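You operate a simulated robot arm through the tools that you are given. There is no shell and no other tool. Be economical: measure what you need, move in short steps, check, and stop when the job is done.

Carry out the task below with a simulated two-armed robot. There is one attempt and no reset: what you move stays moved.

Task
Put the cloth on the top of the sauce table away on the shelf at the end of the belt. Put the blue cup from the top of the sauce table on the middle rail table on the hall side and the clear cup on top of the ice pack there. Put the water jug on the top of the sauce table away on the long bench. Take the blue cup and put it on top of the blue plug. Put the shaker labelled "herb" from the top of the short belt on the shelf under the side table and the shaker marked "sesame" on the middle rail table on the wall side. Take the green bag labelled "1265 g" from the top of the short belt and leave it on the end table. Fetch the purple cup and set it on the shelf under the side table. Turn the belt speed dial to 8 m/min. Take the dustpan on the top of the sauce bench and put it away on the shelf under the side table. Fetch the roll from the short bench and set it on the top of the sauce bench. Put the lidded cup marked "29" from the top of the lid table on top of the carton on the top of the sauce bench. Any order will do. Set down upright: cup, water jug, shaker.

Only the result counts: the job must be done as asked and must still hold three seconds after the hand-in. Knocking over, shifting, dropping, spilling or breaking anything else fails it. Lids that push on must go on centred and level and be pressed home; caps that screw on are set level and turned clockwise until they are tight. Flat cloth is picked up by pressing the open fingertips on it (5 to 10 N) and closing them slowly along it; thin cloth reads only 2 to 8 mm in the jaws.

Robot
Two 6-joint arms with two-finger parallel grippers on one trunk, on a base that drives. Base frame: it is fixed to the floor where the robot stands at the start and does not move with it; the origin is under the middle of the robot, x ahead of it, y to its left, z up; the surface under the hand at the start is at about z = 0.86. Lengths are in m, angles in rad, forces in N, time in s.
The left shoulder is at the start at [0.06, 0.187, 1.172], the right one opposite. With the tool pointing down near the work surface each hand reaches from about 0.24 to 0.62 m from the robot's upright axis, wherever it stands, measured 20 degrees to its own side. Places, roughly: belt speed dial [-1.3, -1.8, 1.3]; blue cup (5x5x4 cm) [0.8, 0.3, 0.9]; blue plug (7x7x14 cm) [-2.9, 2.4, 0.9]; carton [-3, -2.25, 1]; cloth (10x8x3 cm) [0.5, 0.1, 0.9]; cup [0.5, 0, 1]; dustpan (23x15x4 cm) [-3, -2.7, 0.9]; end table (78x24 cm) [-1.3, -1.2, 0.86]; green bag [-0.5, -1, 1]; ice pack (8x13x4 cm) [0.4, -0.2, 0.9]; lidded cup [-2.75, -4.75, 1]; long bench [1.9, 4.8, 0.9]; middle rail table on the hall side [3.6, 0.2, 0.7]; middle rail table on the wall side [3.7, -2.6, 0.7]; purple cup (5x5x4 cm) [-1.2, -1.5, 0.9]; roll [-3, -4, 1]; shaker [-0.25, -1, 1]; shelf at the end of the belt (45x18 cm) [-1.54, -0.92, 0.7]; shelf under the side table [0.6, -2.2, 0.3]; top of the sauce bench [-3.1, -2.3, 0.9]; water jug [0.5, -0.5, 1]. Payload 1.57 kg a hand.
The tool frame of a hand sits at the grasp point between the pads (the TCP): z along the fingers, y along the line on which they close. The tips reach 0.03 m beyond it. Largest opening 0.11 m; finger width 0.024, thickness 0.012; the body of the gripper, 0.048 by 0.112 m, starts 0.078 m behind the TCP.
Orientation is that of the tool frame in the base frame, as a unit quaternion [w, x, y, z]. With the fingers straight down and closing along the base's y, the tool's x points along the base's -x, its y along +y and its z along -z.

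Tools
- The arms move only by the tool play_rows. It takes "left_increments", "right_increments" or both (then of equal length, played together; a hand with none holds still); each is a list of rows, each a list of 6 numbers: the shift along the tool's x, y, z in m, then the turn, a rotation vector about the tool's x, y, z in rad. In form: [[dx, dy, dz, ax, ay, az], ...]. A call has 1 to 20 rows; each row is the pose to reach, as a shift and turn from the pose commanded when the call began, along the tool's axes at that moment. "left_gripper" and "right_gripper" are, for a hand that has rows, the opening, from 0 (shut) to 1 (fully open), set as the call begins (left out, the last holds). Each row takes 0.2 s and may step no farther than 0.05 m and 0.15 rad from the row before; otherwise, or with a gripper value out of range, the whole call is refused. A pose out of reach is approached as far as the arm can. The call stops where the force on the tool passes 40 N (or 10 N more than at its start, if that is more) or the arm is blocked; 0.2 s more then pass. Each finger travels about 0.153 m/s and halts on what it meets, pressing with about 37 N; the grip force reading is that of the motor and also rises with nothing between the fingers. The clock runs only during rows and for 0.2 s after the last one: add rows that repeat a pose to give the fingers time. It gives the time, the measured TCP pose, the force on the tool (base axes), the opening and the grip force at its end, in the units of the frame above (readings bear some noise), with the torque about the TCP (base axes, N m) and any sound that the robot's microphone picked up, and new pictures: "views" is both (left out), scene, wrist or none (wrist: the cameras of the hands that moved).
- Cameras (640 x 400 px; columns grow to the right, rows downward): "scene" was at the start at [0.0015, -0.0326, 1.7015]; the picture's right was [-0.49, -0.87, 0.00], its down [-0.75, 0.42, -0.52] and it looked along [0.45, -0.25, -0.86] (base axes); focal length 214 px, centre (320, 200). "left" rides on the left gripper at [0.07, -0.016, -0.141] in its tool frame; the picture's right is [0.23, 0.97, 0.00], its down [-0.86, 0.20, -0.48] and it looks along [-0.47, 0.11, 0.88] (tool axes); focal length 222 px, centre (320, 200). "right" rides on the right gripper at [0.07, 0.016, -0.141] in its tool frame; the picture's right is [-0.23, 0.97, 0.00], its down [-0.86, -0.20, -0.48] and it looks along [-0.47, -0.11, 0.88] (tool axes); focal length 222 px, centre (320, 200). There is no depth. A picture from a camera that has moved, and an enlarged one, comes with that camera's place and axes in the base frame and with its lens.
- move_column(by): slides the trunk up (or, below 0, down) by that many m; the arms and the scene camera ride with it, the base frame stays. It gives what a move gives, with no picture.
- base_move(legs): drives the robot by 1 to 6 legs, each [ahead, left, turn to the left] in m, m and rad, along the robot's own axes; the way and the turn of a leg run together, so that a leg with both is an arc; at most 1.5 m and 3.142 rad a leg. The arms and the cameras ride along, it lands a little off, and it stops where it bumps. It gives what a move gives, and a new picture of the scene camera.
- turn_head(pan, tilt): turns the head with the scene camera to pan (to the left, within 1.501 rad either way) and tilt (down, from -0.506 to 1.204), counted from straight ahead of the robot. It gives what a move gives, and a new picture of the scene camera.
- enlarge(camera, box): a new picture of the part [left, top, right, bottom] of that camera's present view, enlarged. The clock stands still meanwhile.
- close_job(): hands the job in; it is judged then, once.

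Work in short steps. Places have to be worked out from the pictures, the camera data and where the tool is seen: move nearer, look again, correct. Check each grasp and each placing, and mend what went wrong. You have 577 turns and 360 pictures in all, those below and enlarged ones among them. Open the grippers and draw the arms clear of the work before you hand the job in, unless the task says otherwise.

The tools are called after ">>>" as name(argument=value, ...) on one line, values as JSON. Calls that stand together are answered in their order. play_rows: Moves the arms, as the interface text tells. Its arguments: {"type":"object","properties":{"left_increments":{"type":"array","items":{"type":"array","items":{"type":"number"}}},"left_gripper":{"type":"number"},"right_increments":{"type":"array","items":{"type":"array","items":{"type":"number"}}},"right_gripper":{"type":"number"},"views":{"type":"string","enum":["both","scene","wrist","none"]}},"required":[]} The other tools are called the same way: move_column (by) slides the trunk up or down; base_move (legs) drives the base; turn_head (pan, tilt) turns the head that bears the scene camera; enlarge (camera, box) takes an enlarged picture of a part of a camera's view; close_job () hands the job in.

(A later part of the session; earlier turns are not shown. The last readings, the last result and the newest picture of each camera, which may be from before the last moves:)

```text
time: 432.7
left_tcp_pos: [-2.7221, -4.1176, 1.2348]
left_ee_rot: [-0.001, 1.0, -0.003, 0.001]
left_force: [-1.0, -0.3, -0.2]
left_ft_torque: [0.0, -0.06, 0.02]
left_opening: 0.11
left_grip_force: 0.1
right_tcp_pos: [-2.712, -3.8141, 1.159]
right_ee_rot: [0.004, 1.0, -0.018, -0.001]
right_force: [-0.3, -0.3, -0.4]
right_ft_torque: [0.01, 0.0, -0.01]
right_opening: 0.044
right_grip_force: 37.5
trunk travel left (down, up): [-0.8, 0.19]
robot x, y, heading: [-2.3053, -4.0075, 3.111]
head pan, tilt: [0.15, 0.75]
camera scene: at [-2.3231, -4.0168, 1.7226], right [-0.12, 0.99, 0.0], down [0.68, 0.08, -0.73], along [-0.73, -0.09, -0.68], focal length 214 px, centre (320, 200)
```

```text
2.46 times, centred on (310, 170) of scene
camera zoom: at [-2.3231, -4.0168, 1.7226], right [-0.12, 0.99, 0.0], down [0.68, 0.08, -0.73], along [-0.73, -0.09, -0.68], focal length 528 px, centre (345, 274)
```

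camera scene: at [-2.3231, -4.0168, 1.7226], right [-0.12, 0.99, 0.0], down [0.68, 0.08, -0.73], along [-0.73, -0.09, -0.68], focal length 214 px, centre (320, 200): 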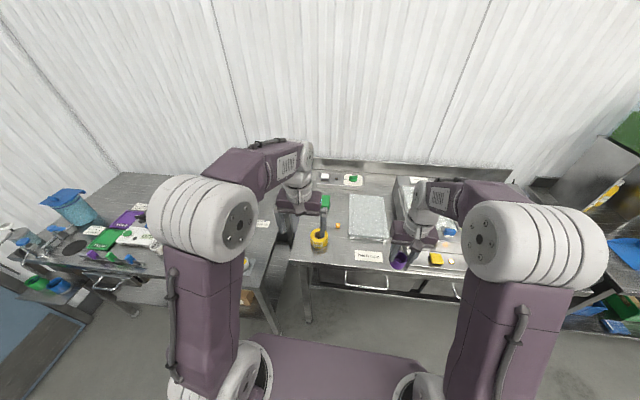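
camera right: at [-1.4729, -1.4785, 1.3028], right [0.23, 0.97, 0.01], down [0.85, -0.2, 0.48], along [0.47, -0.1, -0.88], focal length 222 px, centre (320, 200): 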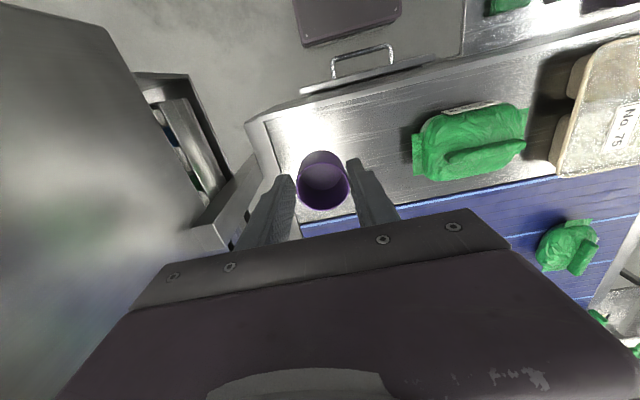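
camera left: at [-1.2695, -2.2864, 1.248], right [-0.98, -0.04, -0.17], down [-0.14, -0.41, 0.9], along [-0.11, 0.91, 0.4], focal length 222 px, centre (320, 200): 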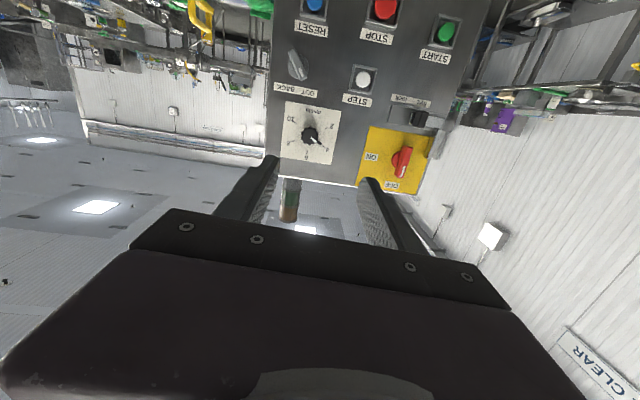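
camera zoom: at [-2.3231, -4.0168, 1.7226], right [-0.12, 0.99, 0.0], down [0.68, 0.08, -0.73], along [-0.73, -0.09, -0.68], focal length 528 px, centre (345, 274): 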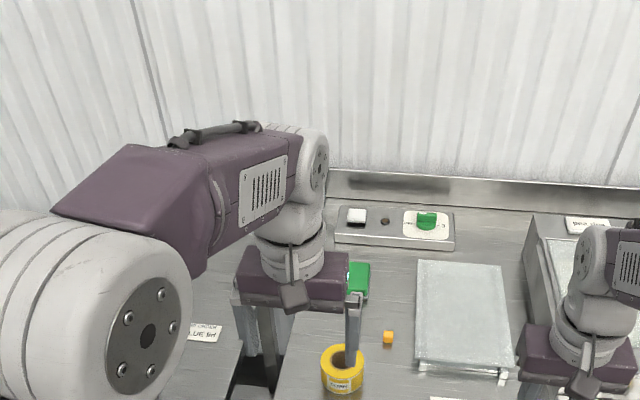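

>>> base_move(legs=[[0.12, 0.0, 0.02]])

>>> play_rows(left_increments=[[-0.03, 0.0, 0.03, 0, 0, 0], [-0.05, 0.0, 0.06, 0, 0, 0], [-0.05, -0.01, 0.09, 0, 0, 0]], views="wrist")

```text
time: 434.0
left_tcp_pos: [-2.8365, -4.1246, 1.2364]
left_ee_rot: [-0.002, 1.0, 0.008, -0.001]
left_force: [0.4, 0.1, 0.5]
left_ft_torque: [0.02, -0.02, -0.01]
left_opening: 0.1103
left_grip_force: 0.1
right_tcp_pos: [-2.8338, -3.8198, 1.1601]
right_ee_rot: [0.005, 1.0, -0.007, -0.001]
right_force: [0.6, -0.5, 0.4]
right_ft_torque: [-0.03, 0.01, -0.01]
right_opening: 0.0442
right_grip_force: 36.7
trunk travel left (down, up): [-0.8, 0.19]
robot x, y, heading: [-2.423, -4.0037, 3.13]
head pan, tilt: [0.15, 0.75]
camera scene: at [-2.4397, -4.0149, 1.7226], right [-0.14, 0.99, 0.0], down [0.67, 0.1, -0.73], along [-0.73, -0.1, -0.68], focal length 214 px, centre (320, 200)
```

scene: 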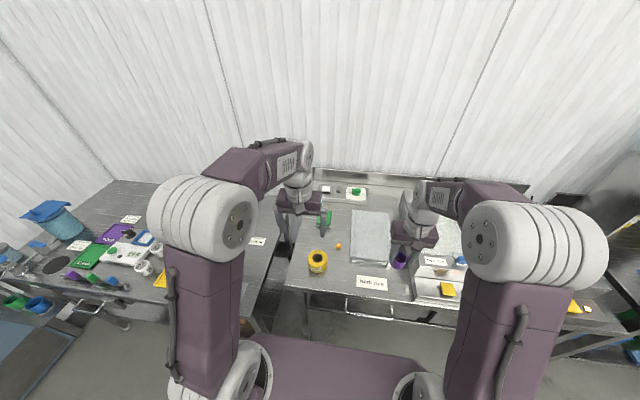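

```text
time: 434.8
left_tcp_pos: [-2.8886, -4.1125, 1.1451]
left_ee_rot: [-0.001, 1.0, 0.007, 0.001]
left_force: [0.4, -0.8, 0.1]
left_ft_torque: [-0.04, -0.01, 0.01]
left_opening: 0.1102
left_grip_force: 0.0
right_tcp_pos: [-2.8368, -3.8193, 1.1587]
right_ee_rot: [0.005, 1.0, -0.007, 0.001]
right_force: [0.2, -0.5, -0.3]
right_ft_torque: [-0.01, -0.01, 0.0]
right_opening: 0.044
right_grip_force: 36.9
trunk travel left (down, up): [-0.8, 0.19]
robot x, y, heading: [-2.4205, -4.0035, 3.13]
head pan, tilt: [0.15, 0.75]
camera left: at [-2.8206, -4.0949, 1.2864], right [0.24, -0.97, 0.0], down [-0.85, -0.21, 0.48], along [-0.46, -0.12, -0.88], focal length 222 px, centre (320, 200)
```

left: 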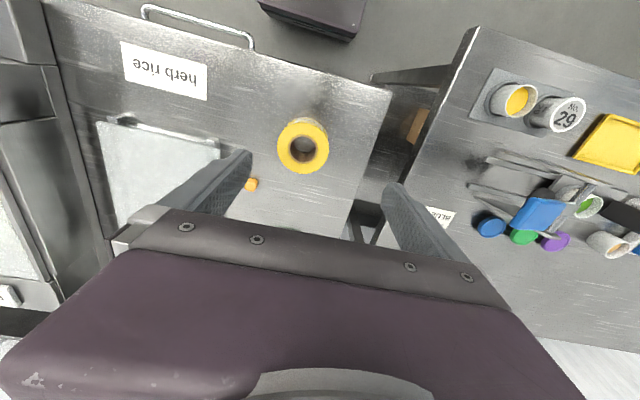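

Roll centre ≈[-2.919,-4.093], 8.4 cm wide. Descend over it.

>>> play_rows(left_increments=[[-0.015, -0.01, 0.04, 0, 0, 0], [-0.03, -0.019, 0.08, 0, 0, 0], [-0.03, -0.019, 0.12, 0, 0, 0]], views="none")

>>> enlarge(camera="left", box=[200, 80, 440, 230])

```text
time: 435.6
left_tcp_pos: [-2.9219, -4.0983, 1.025]
left_ee_rot: [-0.001, 1.0, 0.008, 0.0]
left_force: [-0.5, -0.8, 0.6]
left_ft_torque: [0.0, 0.03, 0.01]
left_opening: 0.1099
left_grip_force: 0.1
right_tcp_pos: [-2.836, -3.82, 1.1586]
right_ee_rot: [0.004, 1.0, -0.007, -0.001]
right_force: [0.0, -0.6, -0.6]
right_ft_torque: [0.01, 0.01, -0.01]
right_opening: 0.0437
right_grip_force: 37.3
trunk travel left (down, up): [-0.8, 0.19]
robot x, y, heading: [-2.4191, -4.003, 3.133]
head pan, tilt: [0.15, 0.75]
```

```text
2.67 times, centred on (320, 155) of left
camera zoom: at [-2.8529, -4.0807, 1.1669], right [0.24, -0.97, 0.0], down [-0.85, -0.21, 0.48], along [-0.46, -0.11, -0.88], focal length 592 px, centre (320, 320)
```

zoom: 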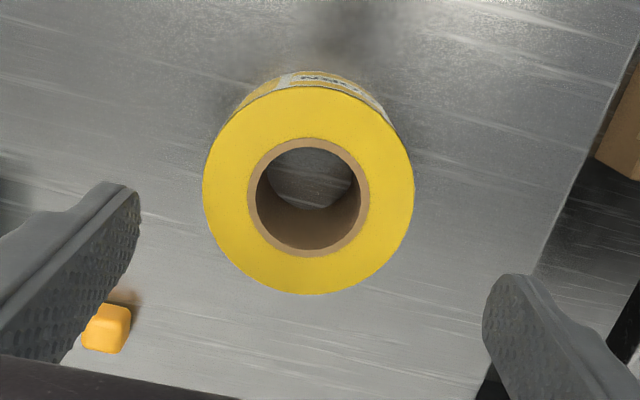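

>>> play_rows(left_increments=[[0, -0.006, 0.04, 0, 0, 0], [0, -0.006, 0.08, 0, 0, 0], [0, -0.006, 0.104, 0, 0, 0]], views="none")

>>> play_rows(left_increments=[[0, 0, 0, 0, 0, 0], [0, 0, 0, 0, 0, 0], [0, 0, 0, 0, 0, 0], [0, 0, -0.03, 0, 0, 0], [0, 0, -0.07, 0, 0, 0], [0, 0, -0.12, 0, 0, 0], [0, 0, -0.17, 0, 0, 0], [0, 0, -0.22, 0, 0, 0]], left_gripper=0, views="wrist")

```text
time: 436.4
left_tcp_pos: [-2.919, -4.0879, 0.9295]
left_ee_rot: [0.0, 1.0, 0.007, 0.001]
left_force: [5.2, -0.2, 9.7]
left_ft_torque: [-0.64, -0.1, 0.19]
left_opening: 0.1099
left_grip_force: 0.1
right_tcp_pos: [-2.8326, -3.8199, 1.1604]
right_ee_rot: [0.006, 1.0, -0.006, -0.001]
right_force: [-0.3, -0.6, -0.7]
right_ft_torque: [0.01, 0.0, -0.01]
right_opening: 0.0438
right_grip_force: 36.6
trunk travel left (down, up): [-0.8, 0.19]
robot x, y, heading: [-2.4228, -4.0043, 3.134]
head pan, tilt: [0.15, 0.75]
stopped in row 3 (left hand): the force on the tool passed its limit at 61 N (the readings are from after the stop); the commanded pose is now the measured one
```

```text
time: 438.2
left_tcp_pos: [-2.9227, -4.0906, 1.1482]
left_ee_rot: [0.0, 1.0, 0.009, 0.002]
left_force: [-0.3, 0.0, -1.2]
left_ft_torque: [-0.01, 0.01, -0.04]
left_opening: 0.0788
left_grip_force: 36.4
right_tcp_pos: [-2.8342, -3.8201, 1.1585]
right_ee_rot: [0.005, 1.0, -0.005, 0.0]
right_force: [0.1, 0.2, -0.8]
right_ft_torque: [0.0, 0.02, 0.02]
right_opening: 0.0439
right_grip_force: 36.8
trunk travel left (down, up): [-0.8, 0.19]
robot x, y, heading: [-2.4201, -4.0048, 3.132]
head pan, tilt: [0.15, 0.75]
camera left: at [-2.8533, -4.0722, 1.2894], right [0.24, -0.97, 0.0], down [-0.85, -0.21, 0.48], along [-0.46, -0.12, -0.88], focal length 222 px, centre (320, 200)
```

left: 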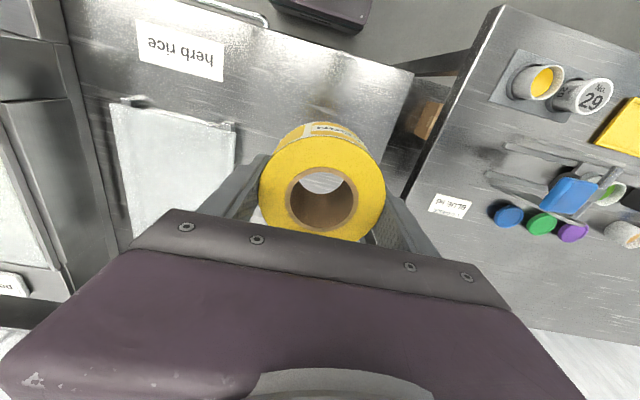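

Roll held (benches at z≈0.90). Carry it to the sauce bench: free spot at ≈[-2.90,-2.57].

>>> base_move(legs=[[-0.25, 0, 0], [0, -1.49, 0.01]])

>>> turn_head(pan=0.1, tilt=0.7)

>>> enlarge(camera="scene", box=[200, 110, 440, 260])

```text
time: 446.9
left_tcp_pos: [-2.701, -2.6307, 1.1474]
left_ee_rot: [-0.002, 1.0, 0.031, 0.001]
left_force: [0.3, 0.3, -1.3]
left_ft_torque: [-0.02, -0.03, -0.02]
left_opening: 0.079
left_grip_force: 37.4
right_tcp_pos: [-2.6267, -2.3568, 1.1584]
right_ee_rot: [0.004, 1.0, 0.017, 0.0]
right_force: [-0.2, 0.1, -0.7]
right_ft_torque: [-0.01, -0.03, 0.0]
right_opening: 0.0441
right_grip_force: 36.8
trunk travel left (down, up): [-0.8, 0.19]
robot x, y, heading: [-2.2045, -2.5208, -3.102]
head pan, tilt: [0.15, 0.75]
camera scene: at [-2.2244, -2.5334, 1.7225], right [-0.19, 0.98, 0.0], down [0.67, 0.13, -0.73], along [-0.72, -0.14, -0.68], focal length 214 px, centre (320, 200)
```

scene: 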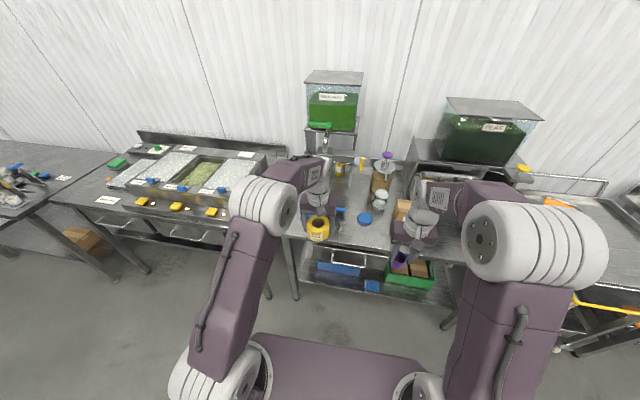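

```text
time: 447.6
left_tcp_pos: [-2.701, -2.6312, 1.147]
left_ee_rot: [0.0, 0.999, 0.032, 0.002]
left_force: [-0.1, 0.3, -1.3]
left_ft_torque: [-0.04, 0.02, 0.0]
left_opening: 0.0788
left_grip_force: 37.1
right_tcp_pos: [-2.6262, -2.3565, 1.1596]
right_ee_rot: [0.005, 1.0, 0.017, 0.001]
right_force: [-0.1, 0.4, -0.2]
right_ft_torque: [0.02, -0.02, -0.01]
right_opening: 0.0438
right_grip_force: 37.0
trunk travel left (down, up): [-0.8, 0.19]
robot x, y, heading: [-2.2045, -2.5235, -3.103]
head pan, tilt: [0.099, 0.7]
camera scene: at [-2.2272, -2.529, 1.7268], right [-0.14, 0.99, 0.0], down [0.64, 0.09, -0.76], along [-0.76, -0.11, -0.64], focal length 214 px, centre (320, 200)
```

scene: 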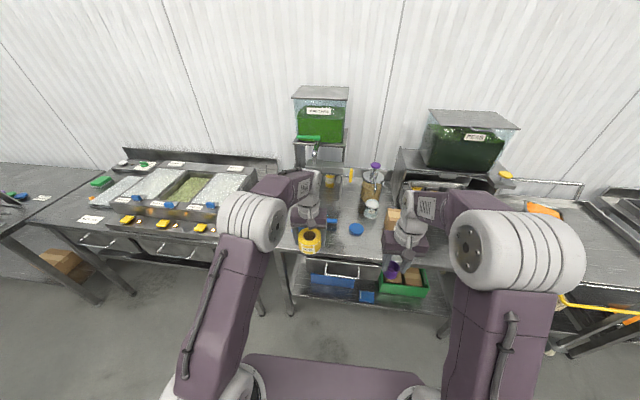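

```text
2.67 times, centred on (320, 185) of scene
camera zoom: at [-2.2272, -2.529, 1.7268], right [-0.14, 0.99, 0.0], down [0.64, 0.09, -0.76], along [-0.76, -0.11, -0.64], focal length 572 px, centre (320, 240)
```

zoom: 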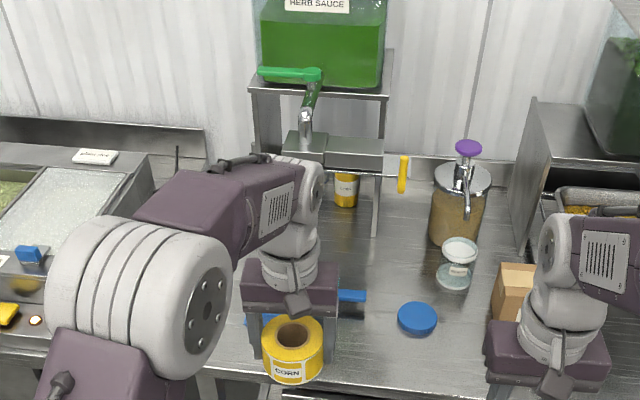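

>>> base_move(legs=[[0.1, 0.0, -0.03]])

>>> play_rows(left_increments=[[-0.03, -0.015, 0.03, 0, 0, 0], [-0.06, -0.035, 0.06, 0, 0, 0], [-0.09, -0.055, 0.09, 0, 0, 0]], views="wrist")

```text
time: 448.7
left_tcp_pos: [-2.8003, -2.6178, 1.1485]
left_ee_rot: [0.001, 1.0, 0.015, 0.0]
left_force: [0.0, 0.2, -0.8]
left_ft_torque: [0.03, 0.01, 0.03]
left_opening: 0.079
left_grip_force: 37.3
right_tcp_pos: [-2.718, -2.3465, 1.1603]
right_ee_rot: [0.006, 1.0, 0.001, -0.001]
right_force: [0.0, 0.0, 0.1]
right_ft_torque: [0.02, 0.0, -0.04]
right_opening: 0.0442
right_grip_force: 36.2
trunk travel left (down, up): [-0.8, 0.19]
robot x, y, heading: [-2.3021, -2.5239, -3.134]
head pan, tilt: [0.099, 0.7]
camera scene: at [-2.3233, -2.5308, 1.7269], right [-0.11, 0.99, 0.0], down [0.64, 0.07, -0.77], along [-0.76, -0.08, -0.64], focal length 214 px, centre (320, 200)
```

scene: 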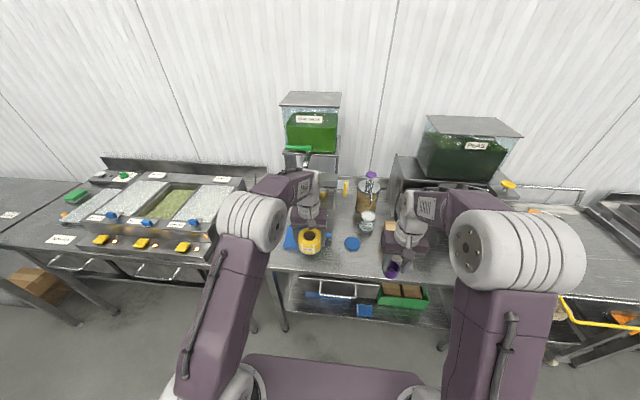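

```text
time: 449.5
left_tcp_pos: [-2.8848, -2.5679, 1.0515]
left_ee_rot: [0.0, 1.0, 0.016, 0.003]
left_force: [0.2, 0.3, -0.6]
left_ft_torque: [0.01, -0.02, 0.01]
left_opening: 0.0788
left_grip_force: 37.1
left hand out of reach, approached as far as the arm can: row 3
right_tcp_pos: [-2.7224, -2.3465, 1.1585]
right_ee_rot: [0.005, 1.0, 0.002, 0.001]
right_force: [-0.8, -0.7, -0.7]
right_ft_torque: [0.0, -0.04, 0.02]
right_opening: 0.0439
right_grip_force: 37.4
trunk travel left (down, up): [-0.8, 0.19]
robot x, y, heading: [-2.3065, -2.5211, -3.131]
head pan, tilt: [0.099, 0.7]
camera left: at [-2.8171, -2.5483, 1.1936], right [0.26, -0.97, 0.0], down [-0.85, -0.23, 0.47], along [-0.46, -0.12, -0.88], focal length 222 px, centre (320, 200)
```

left: 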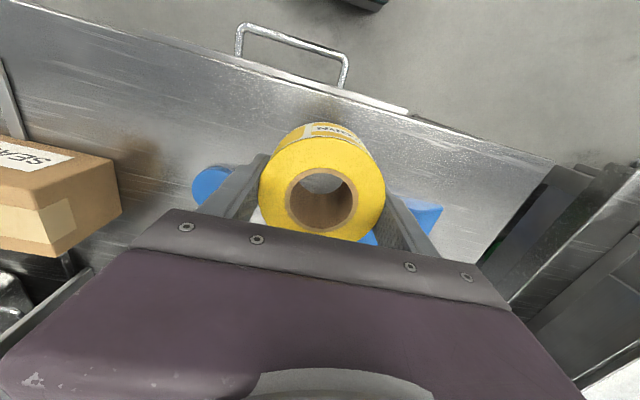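

Lower the roll to the bench.

>>> play_rows(left_increments=[[0.01, 0, 0.03, 0, 0, 0], [0.01, 0, 0.07, 0, 0, 0], [0.01, 0, 0.1, 0, 0, 0], [0.01, 0, 0.11, 0, 0, 0], [0.01, 0, 0.118, 0, 0, 0], [0.01, 0, 0.124, 0, 0, 0], [0.01, 0, 0.13, 0, 0, 0]], views="wrist")

```text
time: 451.1
left_tcp_pos: [-2.8697, -2.5665, 0.9295]
left_ee_rot: [0.0, 1.0, 0.016, -0.002]
left_force: [-2.1, 1.6, 15.8]
left_ft_torque: [-0.7, -0.21, -0.07]
left_opening: 0.0788
left_grip_force: 36.9
right_tcp_pos: [-2.7184, -2.3449, 1.1596]
right_ee_rot: [0.006, 1.0, 0.001, 0.0]
right_force: [0.4, 0.5, 0.1]
right_ft_torque: [-0.05, -0.03, 0.03]
right_opening: 0.0442
right_grip_force: 37.1
trunk travel left (down, up): [-0.8, 0.19]
robot x, y, heading: [-2.3034, -2.5181, -3.137]
head pan, tilt: [0.099, 0.7]
camera left: at [-2.8009, -2.5488, 1.0711], right [0.26, -0.97, 0.0], down [-0.85, -0.23, 0.48], along [-0.47, -0.12, -0.88], focal length 222 px, centre (320, 200)
```

left: 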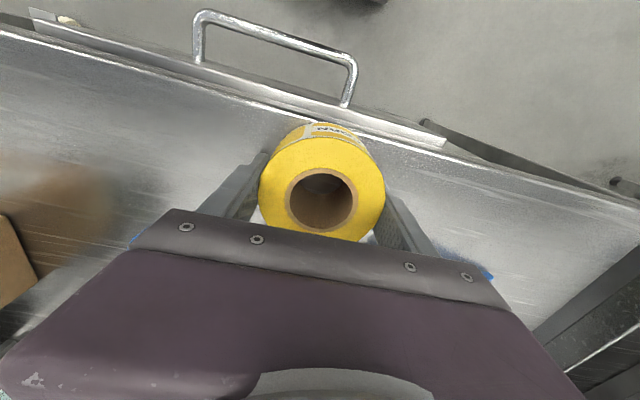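

Contact, fully on the bench. Ease, open, rise.

>>> play_rows(left_increments=[[0, 0, -0.004, 0, 0, 0], [0, 0, -0.004, 0, 0, 0]], views="none")

>>> play_rows(left_increments=[[0, 0, 0, 0, 0, 0], [0, 0, 0, 0, 0, 0], [0, 0, 0, 0, 0, 0], [0, 0, -0.03, 0, 0, 0], [0, 0, -0.07, 0, 0, 0], [0, 0, -0.12, 0, 0, 0], [0.04, 0, -0.15, 0, 0, 0], [0.08, 0, -0.18, 0, 0, 0]], left_gripper=1, views="wrist")

```text
time: 451.7
left_tcp_pos: [-2.8712, -2.5683, 0.9299]
left_ee_rot: [0.0, 1.0, 0.016, 0.002]
left_force: [-0.1, -1.1, -1.1]
left_ft_torque: [-0.02, 0.05, 0.02]
left_opening: 0.0786
left_grip_force: 37.1
right_tcp_pos: [-2.7204, -2.3459, 1.159]
right_ee_rot: [0.005, 1.0, 0.002, 0.001]
right_force: [-0.8, 0.5, -0.3]
right_ft_torque: [-0.03, 0.01, 0.01]
right_opening: 0.044
right_grip_force: 36.3
trunk travel left (down, up): [-0.8, 0.19]
robot x, y, heading: [-2.3017, -2.5247, -3.138]
head pan, tilt: [0.099, 0.7]
```

```text
time: 453.5
left_tcp_pos: [-2.7892, -2.5652, 1.1125]
left_ee_rot: [-0.001, 1.0, 0.016, 0.0]
left_force: [0.2, 0.4, -0.4]
left_ft_torque: [0.03, 0.0, -0.01]
left_opening: 0.11
left_grip_force: 0.1
right_tcp_pos: [-2.7185, -2.3461, 1.1599]
right_ee_rot: [0.006, 1.0, 0.001, -0.001]
right_force: [0.3, 0.5, -0.7]
right_ft_torque: [0.01, -0.02, 0.0]
right_opening: 0.0438
right_grip_force: 36.5
trunk travel left (down, up): [-0.8, 0.19]
robot x, y, heading: [-2.3023, -2.52, -3.131]
head pan, tilt: [0.099, 0.7]
camera left: at [-2.721, -2.5468, 1.2543], right [0.26, -0.97, 0.0], down [-0.85, -0.23, 0.48], along [-0.46, -0.12, -0.88], focal length 222 px, centre (320, 200)
```

left: 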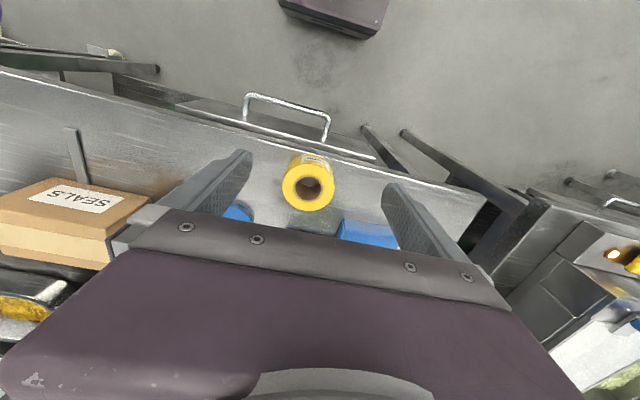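

Roll done. Next the lidded cup "29" on the lid table (≈[-2.78,-4.43]). Raise the left hand and drive there.

>>> play_rows(left_increments=[[0.0, 0, -0.04, 0, 0, 0], [0.03, 0, -0.08, 0, 0, 0]], views="none")

>>> base_move(legs=[[-0.1, 0, 0], [0, 1.0, 0], [0, 0.8, 0]])

>>> turn_head(pan=0.2, tilt=0.8)

>>> enlarge(camera="scene", box=[180, 100, 440, 260])

```text
time: 454.1
left_tcp_pos: [-2.7589, -2.5621, 1.1947]
left_ee_rot: [0.0, 1.0, 0.015, 0.0]
left_force: [0.3, -0.7, -0.1]
left_ft_torque: [0.01, 0.06, 0.01]
left_opening: 0.1098
left_grip_force: 0.1
right_tcp_pos: [-2.7163, -2.3466, 1.1608]
right_ee_rot: [0.005, 1.0, 0.001, -0.002]
right_force: [0.2, 0.0, -0.4]
right_ft_torque: [0.02, 0.06, -0.04]
right_opening: 0.0439
right_grip_force: 36.1
trunk travel left (down, up): [-0.8, 0.19]
robot x, y, heading: [-2.305, -2.5212, -3.133]
head pan, tilt: [0.099, 0.7]
```

```text
time: 464.1
left_tcp_pos: [-2.6747, -4.39, 1.192]
left_ee_rot: [0.0, 1.0, 0.009, 0.001]
left_force: [-0.3, 0.3, 0.0]
left_ft_torque: [-0.02, 0.01, -0.02]
left_opening: 0.1097
left_grip_force: 0.1
right_tcp_pos: [-2.6297, -4.1719, 1.1588]
right_ee_rot: [0.005, 1.0, -0.006, 0.0]
right_force: [0.5, -0.4, -0.1]
right_ft_torque: [0.0, 0.0, -0.01]
right_opening: 0.0442
right_grip_force: 36.9
trunk travel left (down, up): [-0.8, 0.19]
robot x, y, heading: [-2.2179, -4.355, 3.137]
head pan, tilt: [0.099, 0.7]
camera scene: at [-2.2377, -4.3634, 1.7268], right [-0.09, 1.0, 0.0], down [0.64, 0.06, -0.76], along [-0.76, -0.07, -0.64], focal length 214 px, centre (320, 200)
```

scene: 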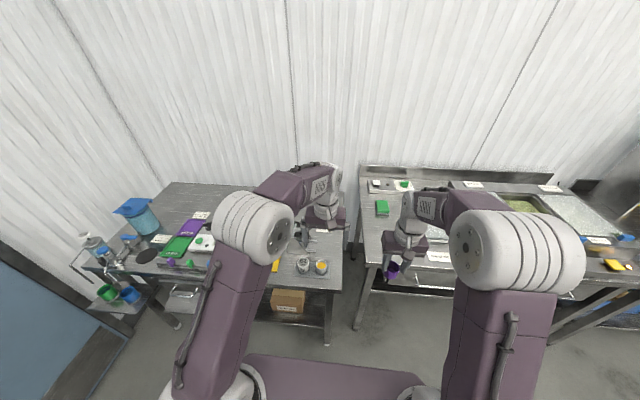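

```text
time: 464.8
left_tcp_pos: [-2.6748, -4.3892, 1.1926]
left_ee_rot: [0.0, 1.0, 0.009, 0.001]
left_force: [0.5, -0.5, 0.6]
left_ft_torque: [0.0, 0.0, 0.02]
left_opening: 0.1097
left_grip_force: 0.0
right_tcp_pos: [-2.629, -4.175, 1.1589]
right_ee_rot: [0.004, 1.0, -0.005, -0.001]
right_force: [-0.6, -0.8, -1.0]
right_ft_torque: [0.04, 0.0, -0.01]
right_opening: 0.0438
right_grip_force: 37.4
trunk travel left (down, up): [-0.8, 0.19]
robot x, y, heading: [-2.2139, -4.3561, 3.138]
head pan, tilt: [0.201, 0.799]
camera scene: at [-2.2323, -4.3722, 1.7186], right [-0.19, 0.98, 0.0], down [0.7, 0.14, -0.7], along [-0.68, -0.13, -0.72], focal length 214 px, centre (320, 200)
```

scene: 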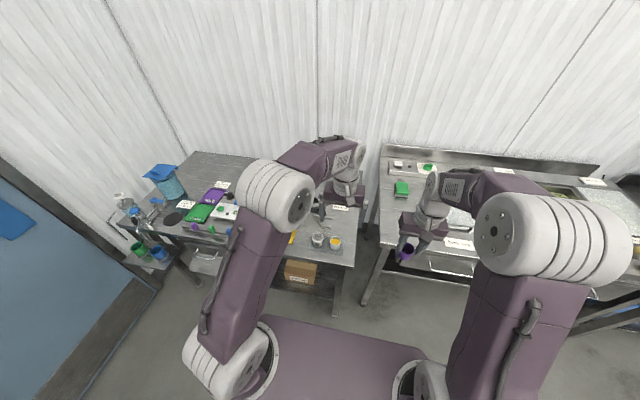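

```text
2.46 times, centred on (310, 180) of scene
camera zoom: at [-2.2323, -4.3722, 1.7186], right [-0.19, 0.98, 0.0], down [0.7, 0.14, -0.7], along [-0.68, -0.13, -0.72], focal length 528 px, centre (345, 249)
```

zoom: 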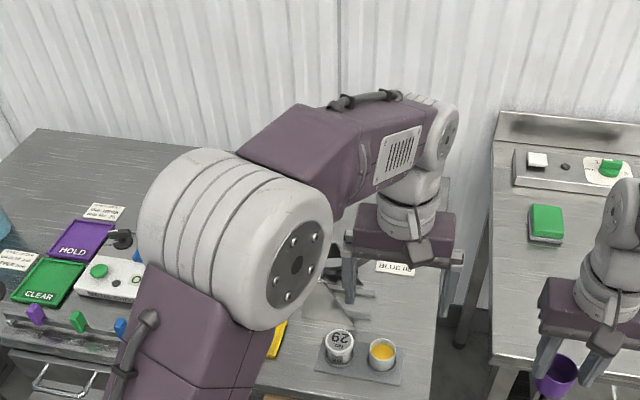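

Cup "29" stands in a tray next to another cup along y, so rotate the left hand 90° to close along x; hover over it.

>>> play_rows(left_increments=[[-0.005, 0.008, 0, 0, 0, 0.143], [-0.01, 0.016, 0, 0, 0, 0.286], [-0.016, 0.024, 0, 0, 0, 0.429], [-0.022, 0.032, 0, 0, 0, 0.572], [-0.028, 0.04, 0, 0, 0, 0.715], [-0.034, 0.048, 0, 0, 0, 0.858], [-0.04, 0.056, 0.0, 0, 0, 1.0], [-0.046, 0.064, 0.02, 0, 0, 1.143], [-0.052, 0.072, 0.03, 0, 0, 1.286], [-0.058, 0.08, 0.04, 0, 0, 1.43], [-0.06, 0.086, 0.05, 0, 0, 1.57]], views="wrist")

>>> enlarge(camera="left", box=[200, 60, 440, 210])

```text
time: 467.2
left_tcp_pos: [-2.7346, -4.4763, 1.1425]
left_ee_rot: [0.0, 0.713, -0.701, 0.001]
left_force: [-0.4, -0.1, 0.0]
left_ft_torque: [-0.01, -0.01, 0.02]
left_opening: 0.1098
left_grip_force: 0.0
right_tcp_pos: [-2.6292, -4.1753, 1.1596]
right_ee_rot: [0.005, 1.0, -0.005, 0.0]
right_force: [0.2, -0.3, -1.3]
right_ft_torque: [0.0, -0.01, -0.01]
right_opening: 0.0436
right_grip_force: 36.6
trunk travel left (down, up): [-0.8, 0.19]
robot x, y, heading: [-2.2126, -4.3581, 3.133]
head pan, tilt: [0.201, 0.799]
camera left: at [-2.7188, -4.5451, 1.2837], right [-0.97, -0.24, 0.0], down [-0.21, 0.85, 0.48], along [-0.11, 0.46, -0.88], focal length 222 px, centre (320, 200)
```

left: 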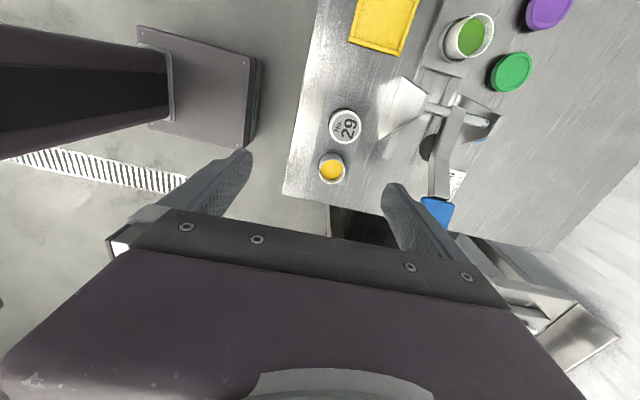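

```text
2.67 times, centred on (320, 135) of left
camera zoom: at [-2.7188, -4.5451, 1.2837], right [-0.97, -0.24, 0.0], down [-0.21, 0.85, 0.48], along [-0.11, 0.46, -0.88], focal length 592 px, centre (320, 373)
```

zoom: 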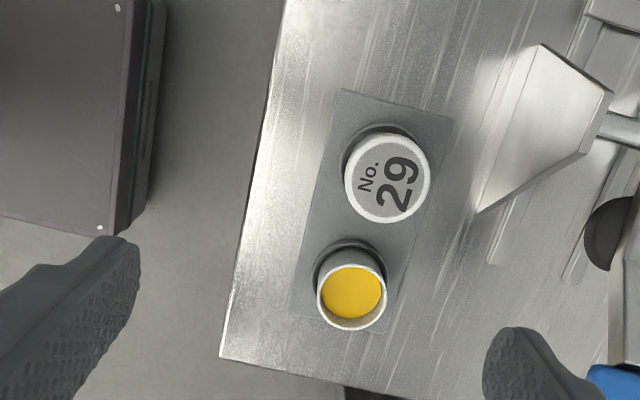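

Lid centre ≈[-2.768,-4.49]. Rotate 17° more so the fingers clear the metal scoop and the other cup, and come closer.

>>> play_rows(left_increments=[[0.003, 0.01, 0.02, 0, 0, 0.1], [0.007, 0.02, 0.05, 0, 0, 0.2], [0.012, 0.033, 0.08, 0, 0, 0.3], [0.012, 0.033, 0.105, 0, 0, 0.3]], left_gripper=0.65, views="none")

>>> enlarge(camera="left", box=[200, 80, 440, 230])

```text
time: 468.2
left_tcp_pos: [-2.7686, -4.486, 1.0366]
left_ee_rot: [0.001, -0.6, 0.8, 0.0]
left_force: [0.4, 0.0, -0.1]
left_ft_torque: [0.02, 0.0, 0.0]
left_opening: 0.0716
left_grip_force: 0.2
right_tcp_pos: [-2.629, -4.1725, 1.1595]
right_ee_rot: [0.005, 1.0, -0.005, 0.0]
right_force: [0.1, -0.2, -0.4]
right_ft_torque: [0.0, -0.05, -0.01]
right_opening: 0.0439
right_grip_force: 36.7
trunk travel left (down, up): [-0.8, 0.19]
robot x, y, heading: [-2.2158, -4.3557, 3.134]
head pan, tilt: [0.201, 0.799]
```

```text
2.67 times, centred on (320, 155) of left
camera zoom: at [-2.7728, -4.5582, 1.1778], right [-1.0, 0.05, 0.0], down [0.05, 0.88, 0.48], along [0.03, 0.48, -0.88], focal length 592 px, centre (320, 320)
```

zoom: 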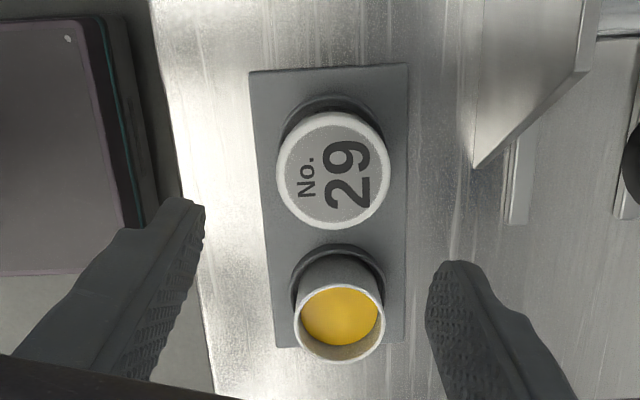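

>>> play_rows(left_increments=[[0.012, 0.002, 0.03, 0, 0, 0], [0.012, 0.002, 0.06, 0, 0, 0], [0.012, 0.002, 0.075, 0, 0, 0]], views="none")

>>> enlarge(camera="left", box=[200, 80, 440, 230])

>>> enlarge(camera="scene", box=[260, 190, 380, 265])

```text
time: 469.0
left_tcp_pos: [-2.7714, -4.4989, 0.9627]
left_ee_rot: [0.001, -0.601, 0.8, 0.0]
left_force: [-0.5, 0.1, 1.0]
left_ft_torque: [0.0, -0.01, 0.0]
left_opening: 0.0718
left_grip_force: 0.0
right_tcp_pos: [-2.6283, -4.1745, 1.1585]
right_ee_rot: [0.005, 1.0, -0.006, 0.0]
right_force: [-0.1, 0.2, -0.9]
right_ft_torque: [-0.02, 0.02, 0.0]
right_opening: 0.0437
right_grip_force: 37.0
trunk travel left (down, up): [-0.8, 0.19]
robot x, y, heading: [-2.2194, -4.3569, 3.135]
head pan, tilt: [0.201, 0.799]
```

```text
2.67 times, centred on (320, 155) of left
camera zoom: at [-2.7762, -4.5698, 1.1039], right [-1.0, 0.05, 0.0], down [0.05, 0.88, 0.48], along [0.03, 0.48, -0.88], focal length 592 px, centre (320, 320)
```

zoom: 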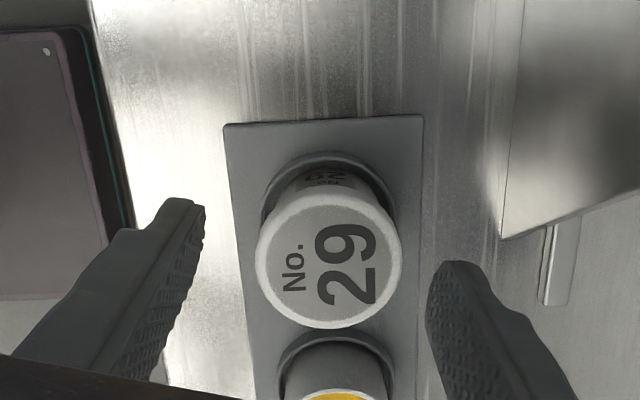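

```text
5.33 times, centred on (320, 228) of scene
camera zoom: at [-2.2319, -4.3718, 1.7186], right [-0.19, 0.98, 0.0], down [0.7, 0.14, -0.7], along [-0.68, -0.13, -0.72], focal length 1144 px, centre (320, 53)
```

zoom: 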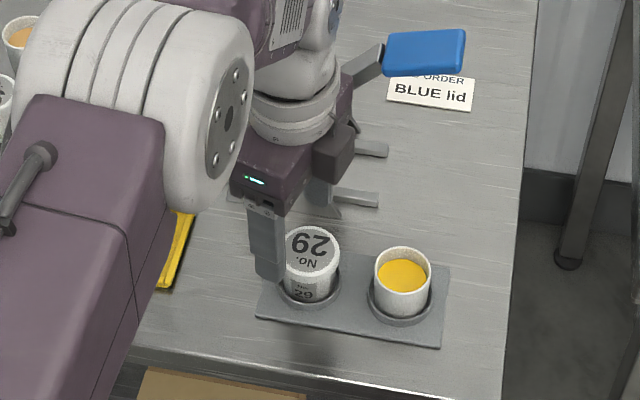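

Aligned; descend 2.2 cm more and close.

>>> play_rows(left_increments=[[0.004, 0.002, 0.012, 0, 0, 0], [0.004, 0.002, 0.022, 0, 0, 0]], views="none")

>>> play_rows(left_increments=[[0, 0, 0, 0, 0, 0], [0, 0, 0, 0, 0, 0], [0, 0, 0, 0, 0, 0], [0, 0, -0.02, 0, 0, 0], [0, 0, -0.06, 0, 0, 0], [0, 0, -0.11, 0, 0, 0], [0, 0, -0.16, 0, 0, 0], [0, 0, -0.21, 0, 0, 0]], left_gripper=0, views="wrist")

```text
time: 469.6
left_tcp_pos: [-2.773, -4.5035, 0.9405]
left_ee_rot: [0.002, -0.601, 0.8, 0.0]
left_force: [0.2, 0.6, 0.1]
left_ft_torque: [0.01, 0.0, -0.02]
left_opening: 0.0717
left_grip_force: 0.1
right_tcp_pos: [-2.6282, -4.174, 1.1586]
right_ee_rot: [0.005, 1.0, -0.005, 0.0]
right_force: [-0.1, -0.3, -0.5]
right_ft_torque: [0.0, 0.02, 0.01]
right_opening: 0.0438
right_grip_force: 37.1
trunk travel left (down, up): [-0.8, 0.19]
robot x, y, heading: [-2.2155, -4.3575, 3.135]
head pan, tilt: [0.201, 0.799]
```

```text
time: 471.4
left_tcp_pos: [-2.7709, -4.5032, 1.1507]
left_ee_rot: [0.001, -0.6, 0.8, 0.001]
left_force: [0.1, 0.2, -0.4]
left_ft_torque: [0.02, 0.01, 0.0]
left_opening: 0.0488
left_grip_force: 36.5
right_tcp_pos: [-2.6271, -4.1743, 1.1589]
right_ee_rot: [0.005, 1.0, -0.005, 0.0]
right_force: [-0.2, -0.7, -0.6]
right_ft_torque: [0.0, 0.0, 0.03]
right_opening: 0.0439
right_grip_force: 37.4
trunk travel left (down, up): [-0.8, 0.19]
robot x, y, heading: [-2.2152, -4.3546, 3.132]
head pan, tilt: [0.201, 0.799]
camera left: at [-2.7745, -4.5745, 1.2922], right [-1.0, 0.05, 0.0], down [0.05, 0.88, 0.48], along [0.03, 0.48, -0.88], focal length 222 px, centre (320, 200)
```

left: 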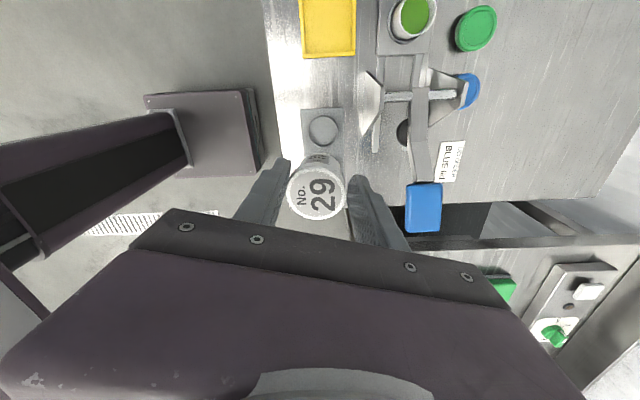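

Lidded cup held (4.9 cm). Drive back to the sauce bench, near the carton.

>>> base_move(legs=[[-0.1, 0, 0], [0, -1.2, 0], [0, -1.02, 0.01]])

>>> turn_head(pan=0.15, tilt=0.7)

>>> enlarge(camera="scene", box=[200, 100, 440, 250])

```text
time: 483.0
left_tcp_pos: [-2.6817, -2.3247, 1.1501]
left_ee_rot: [0.002, -0.617, 0.787, -0.001]
left_force: [-0.3, -1.0, -0.5]
left_ft_torque: [0.02, 0.01, 0.01]
left_opening: 0.0486
left_grip_force: 37.4
right_tcp_pos: [-2.5543, -1.9896, 1.1587]
right_ee_rot: [0.004, 1.0, 0.015, 0.0]
right_force: [-1.2, 0.6, 0.0]
right_ft_torque: [-0.01, -0.01, -0.01]
right_opening: 0.0438
right_grip_force: 37.5
trunk travel left (down, up): [-0.8, 0.19]
robot x, y, heading: [-2.1284, -2.1526, -3.105]
head pan, tilt: [0.201, 0.799]
camera scene: at [-2.1497, -2.1723, 1.7185], right [-0.23, 0.97, 0.0], down [0.7, 0.17, -0.7], along [-0.68, -0.16, -0.72], focal length 214 px, centre (320, 200)
```

scene: 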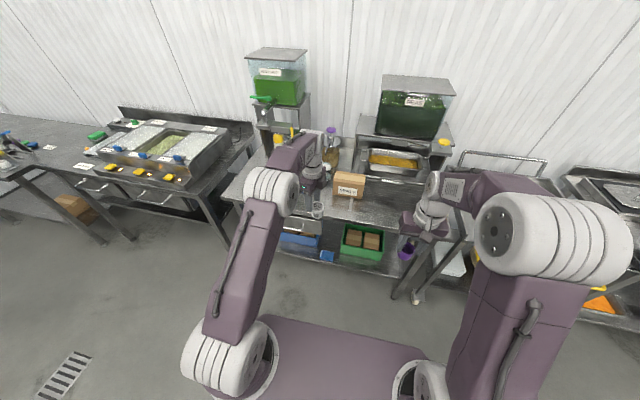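

```text
time: 483.7
left_tcp_pos: [-2.6819, -2.3244, 1.1494]
left_ee_rot: [0.001, -0.617, 0.787, 0.0]
left_force: [-0.1, -0.3, 0.1]
left_ft_torque: [-0.02, 0.03, 0.03]
left_opening: 0.0483
left_grip_force: 36.8
right_tcp_pos: [-2.5549, -1.9898, 1.1588]
right_ee_rot: [0.005, 1.0, 0.015, 0.0]
right_force: [-0.3, -0.8, -0.2]
right_ft_torque: [-0.02, 0.01, 0.01]
right_opening: 0.044
right_grip_force: 37.4
trunk travel left (down, up): [-0.8, 0.19]
robot x, y, heading: [-2.1348, -2.1588, -3.109]
head pan, tilt: [0.15, 0.7]
camera scene: at [-2.1548, -2.1682, 1.7268], right [-0.18, 0.98, 0.0], down [0.63, 0.12, -0.76], along [-0.75, -0.14, -0.64], focal length 214 px, centre (320, 200)
```

scene: 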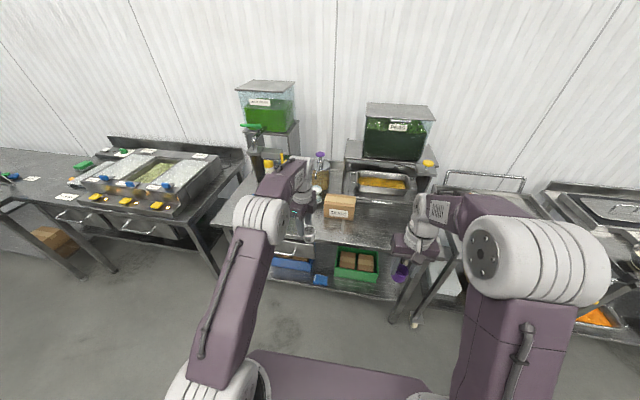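

```text
2.67 times, centred on (320, 175) of scene
camera zoom: at [-2.1548, -2.1682, 1.7268], right [-0.18, 0.98, 0.0], down [0.63, 0.12, -0.76], along [-0.75, -0.14, -0.64], focal length 572 px, centre (320, 267)
```

zoom: 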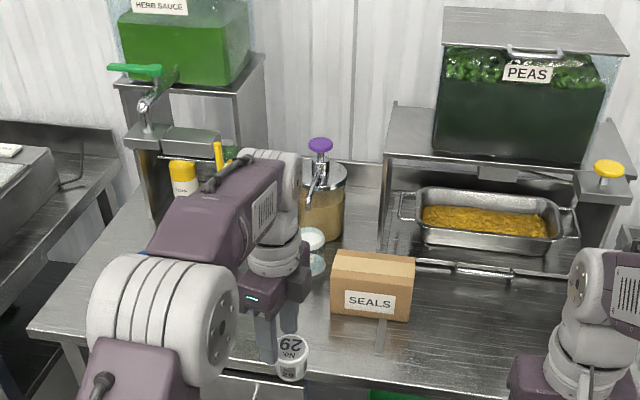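

Carton top ≈ [-3.035,-2.225], z≈0.987. Retract the right hand a little and drive 0.32 m ahead.

>>> play_rows(right_increments=[[0.04, 0, -0.01, 0, 0, 0], [0.08, 0, -0.02, 0, 0, 0], [0.11, 0, -0.03, 0, 0, 0]], views="none")

>>> base_move(legs=[[0.33, -0.03, -0.035]])

```text
time: 484.5
left_tcp_pos: [-2.681, -2.3252, 1.1511]
left_ee_rot: [0.001, -0.617, 0.787, 0.0]
left_force: [-0.3, 0.4, -0.3]
left_ft_torque: [-0.03, 0.01, 0.01]
left_opening: 0.0488
left_grip_force: 36.8
right_tcp_pos: [-2.4433, -1.9859, 1.1851]
right_ee_rot: [0.005, 1.0, 0.015, 0.001]
right_force: [0.7, -0.2, 0.1]
right_ft_torque: [0.0, 0.03, 0.0]
right_opening: 0.0438
right_grip_force: 37.1
trunk travel left (down, up): [-0.8, 0.19]
robot x, y, heading: [-2.134, -2.1587, -3.111]
head pan, tilt: [0.15, 0.7]
```

```text
time: 486.6
left_tcp_pos: [-3.0141, -2.2735, 1.1514]
left_ee_rot: [0.001, -0.599, 0.801, 0.001]
left_force: [0.2, -0.4, -0.2]
left_ft_torque: [-0.01, 0.01, 0.0]
left_opening: 0.0484
left_grip_force: 37.2
right_tcp_pos: [-2.7606, -1.9458, 1.1843]
right_ee_rot: [0.006, 1.0, -0.009, -0.001]
right_force: [0.0, -0.3, -0.8]
right_ft_torque: [0.01, 0.01, -0.02]
right_opening: 0.044
right_grip_force: 36.9
trunk travel left (down, up): [-0.8, 0.19]
robot x, y, heading: [-2.4592, -2.1354, 3.132]
head pan, tilt: [0.15, 0.7]
camera scene: at [-2.479, -2.1417, 1.7268], right [-0.14, 0.99, 0.0], down [0.64, 0.09, -0.77], along [-0.76, -0.1, -0.64], focal length 214 px, centre (320, 200)
```

scene: 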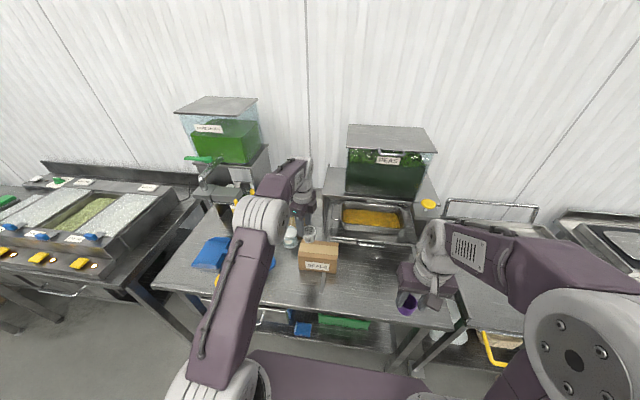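

>>> play_rows(left_increments=[[-0.02, 0.01, 0.0, 0, 0, 0], [-0.04, 0.03, 0.02, 0, 0, 0]], views="wrist")

>>> enlarge(camera="scene", box=[260, 200, 380, 290])

```text
time: 487.2
left_tcp_pos: [-3.0321, -2.2273, 1.1294]
left_ee_rot: [0.001, -0.597, 0.802, -0.001]
left_force: [0.2, 0.4, -1.0]
left_ft_torque: [-0.03, 0.02, 0.01]
left_opening: 0.0481
left_grip_force: 37.1
right_tcp_pos: [-2.7631, -1.9465, 1.184]
right_ee_rot: [0.006, 1.0, -0.008, 0.0]
right_force: [-0.2, -0.3, -0.4]
right_ft_torque: [-0.02, 0.01, -0.02]
right_opening: 0.0438
right_grip_force: 37.4
trunk travel left (down, up): [-0.8, 0.19]
robot x, y, heading: [-2.456, -2.1296, 3.126]
head pan, tilt: [0.15, 0.7]
camera left: at [-3.0389, -2.2969, 1.2706], right [-1.0, 0.06, 0.0], down [0.05, 0.88, 0.48], along [0.03, 0.48, -0.88], focal length 222 px, centre (320, 200)
```

left: 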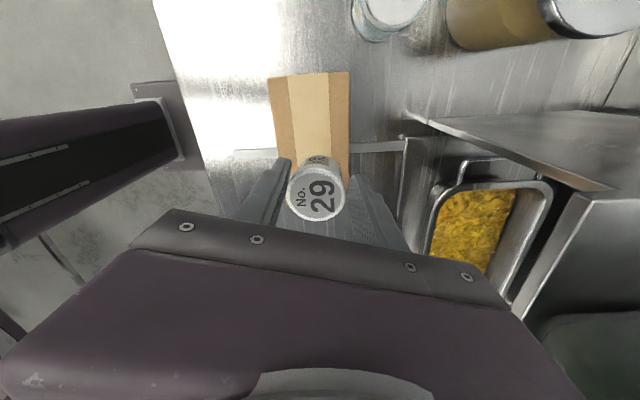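

```text
4.44 times, centred on (320, 245) of scene
camera zoom: at [-2.4824, -2.1402, 1.7268], right [-0.14, 0.99, 0.0], down [0.64, 0.09, -0.76], along [-0.76, -0.1, -0.64], focal length 953 px, centre (320, 0)
```

zoom: 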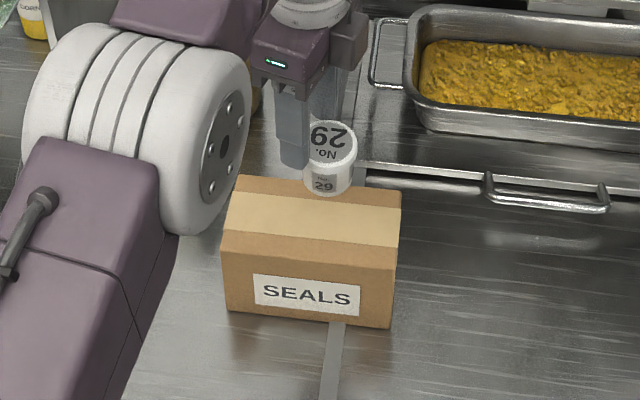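

Centred over the carton. Lower to contact.

>>> play_rows(left_increments=[[0, 0, 0.04, 0, 0, 0], [0, 0, 0.08, 0, 0, 0], [0, 0, 0.095, 0, 0, 0], [0, 0, 0.1, 0, 0, 0], [0, 0, 0.104, 0, 0, 0], [0, 0, 0.108, 0, 0, 0], [0, 0, 0.112, 0, 0, 0], [0, 0, 0.116, 0, 0, 0], [0, 0, 0.12, 0, 0, 0]], views="none")

>>> enlarge(camera="scene", box=[260, 200, 380, 290])

```text
time: 488.6
left_tcp_pos: [-3.0337, -2.2255, 1.0297]
left_ee_rot: [-0.004, -0.599, 0.801, 0.003]
left_force: [9.1, -0.5, 19.7]
left_ft_torque: [0.0, -0.37, 0.0]
left_opening: 0.0
left_grip_force: 21.2
right_tcp_pos: [-2.7588, -1.9463, 1.1844]
right_ee_rot: [0.005, 1.0, -0.009, -0.003]
right_force: [-0.1, 0.7, -0.2]
right_ft_torque: [0.03, -0.02, -0.04]
right_opening: 0.0436
right_grip_force: 36.9
trunk travel left (down, up): [-0.8, 0.19]
robot x, y, heading: [-2.4572, -2.1321, 3.129]
head pan, tilt: [0.15, 0.7]
stopped in row 6 (left hand): the force on the tool passed its limit at 43 N (the readings are from after the stop); the commanded pose is now the measured one
```

```text
4.44 times, centred on (320, 245) of scene
camera zoom: at [-2.4765, -2.1412, 1.7269], right [-0.14, 0.99, 0.0], down [0.64, 0.09, -0.77], along [-0.76, -0.1, -0.64], focal length 953 px, centre (320, 0)
```

zoom: 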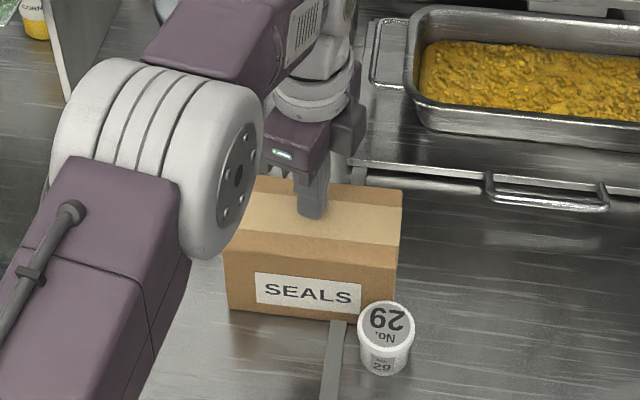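

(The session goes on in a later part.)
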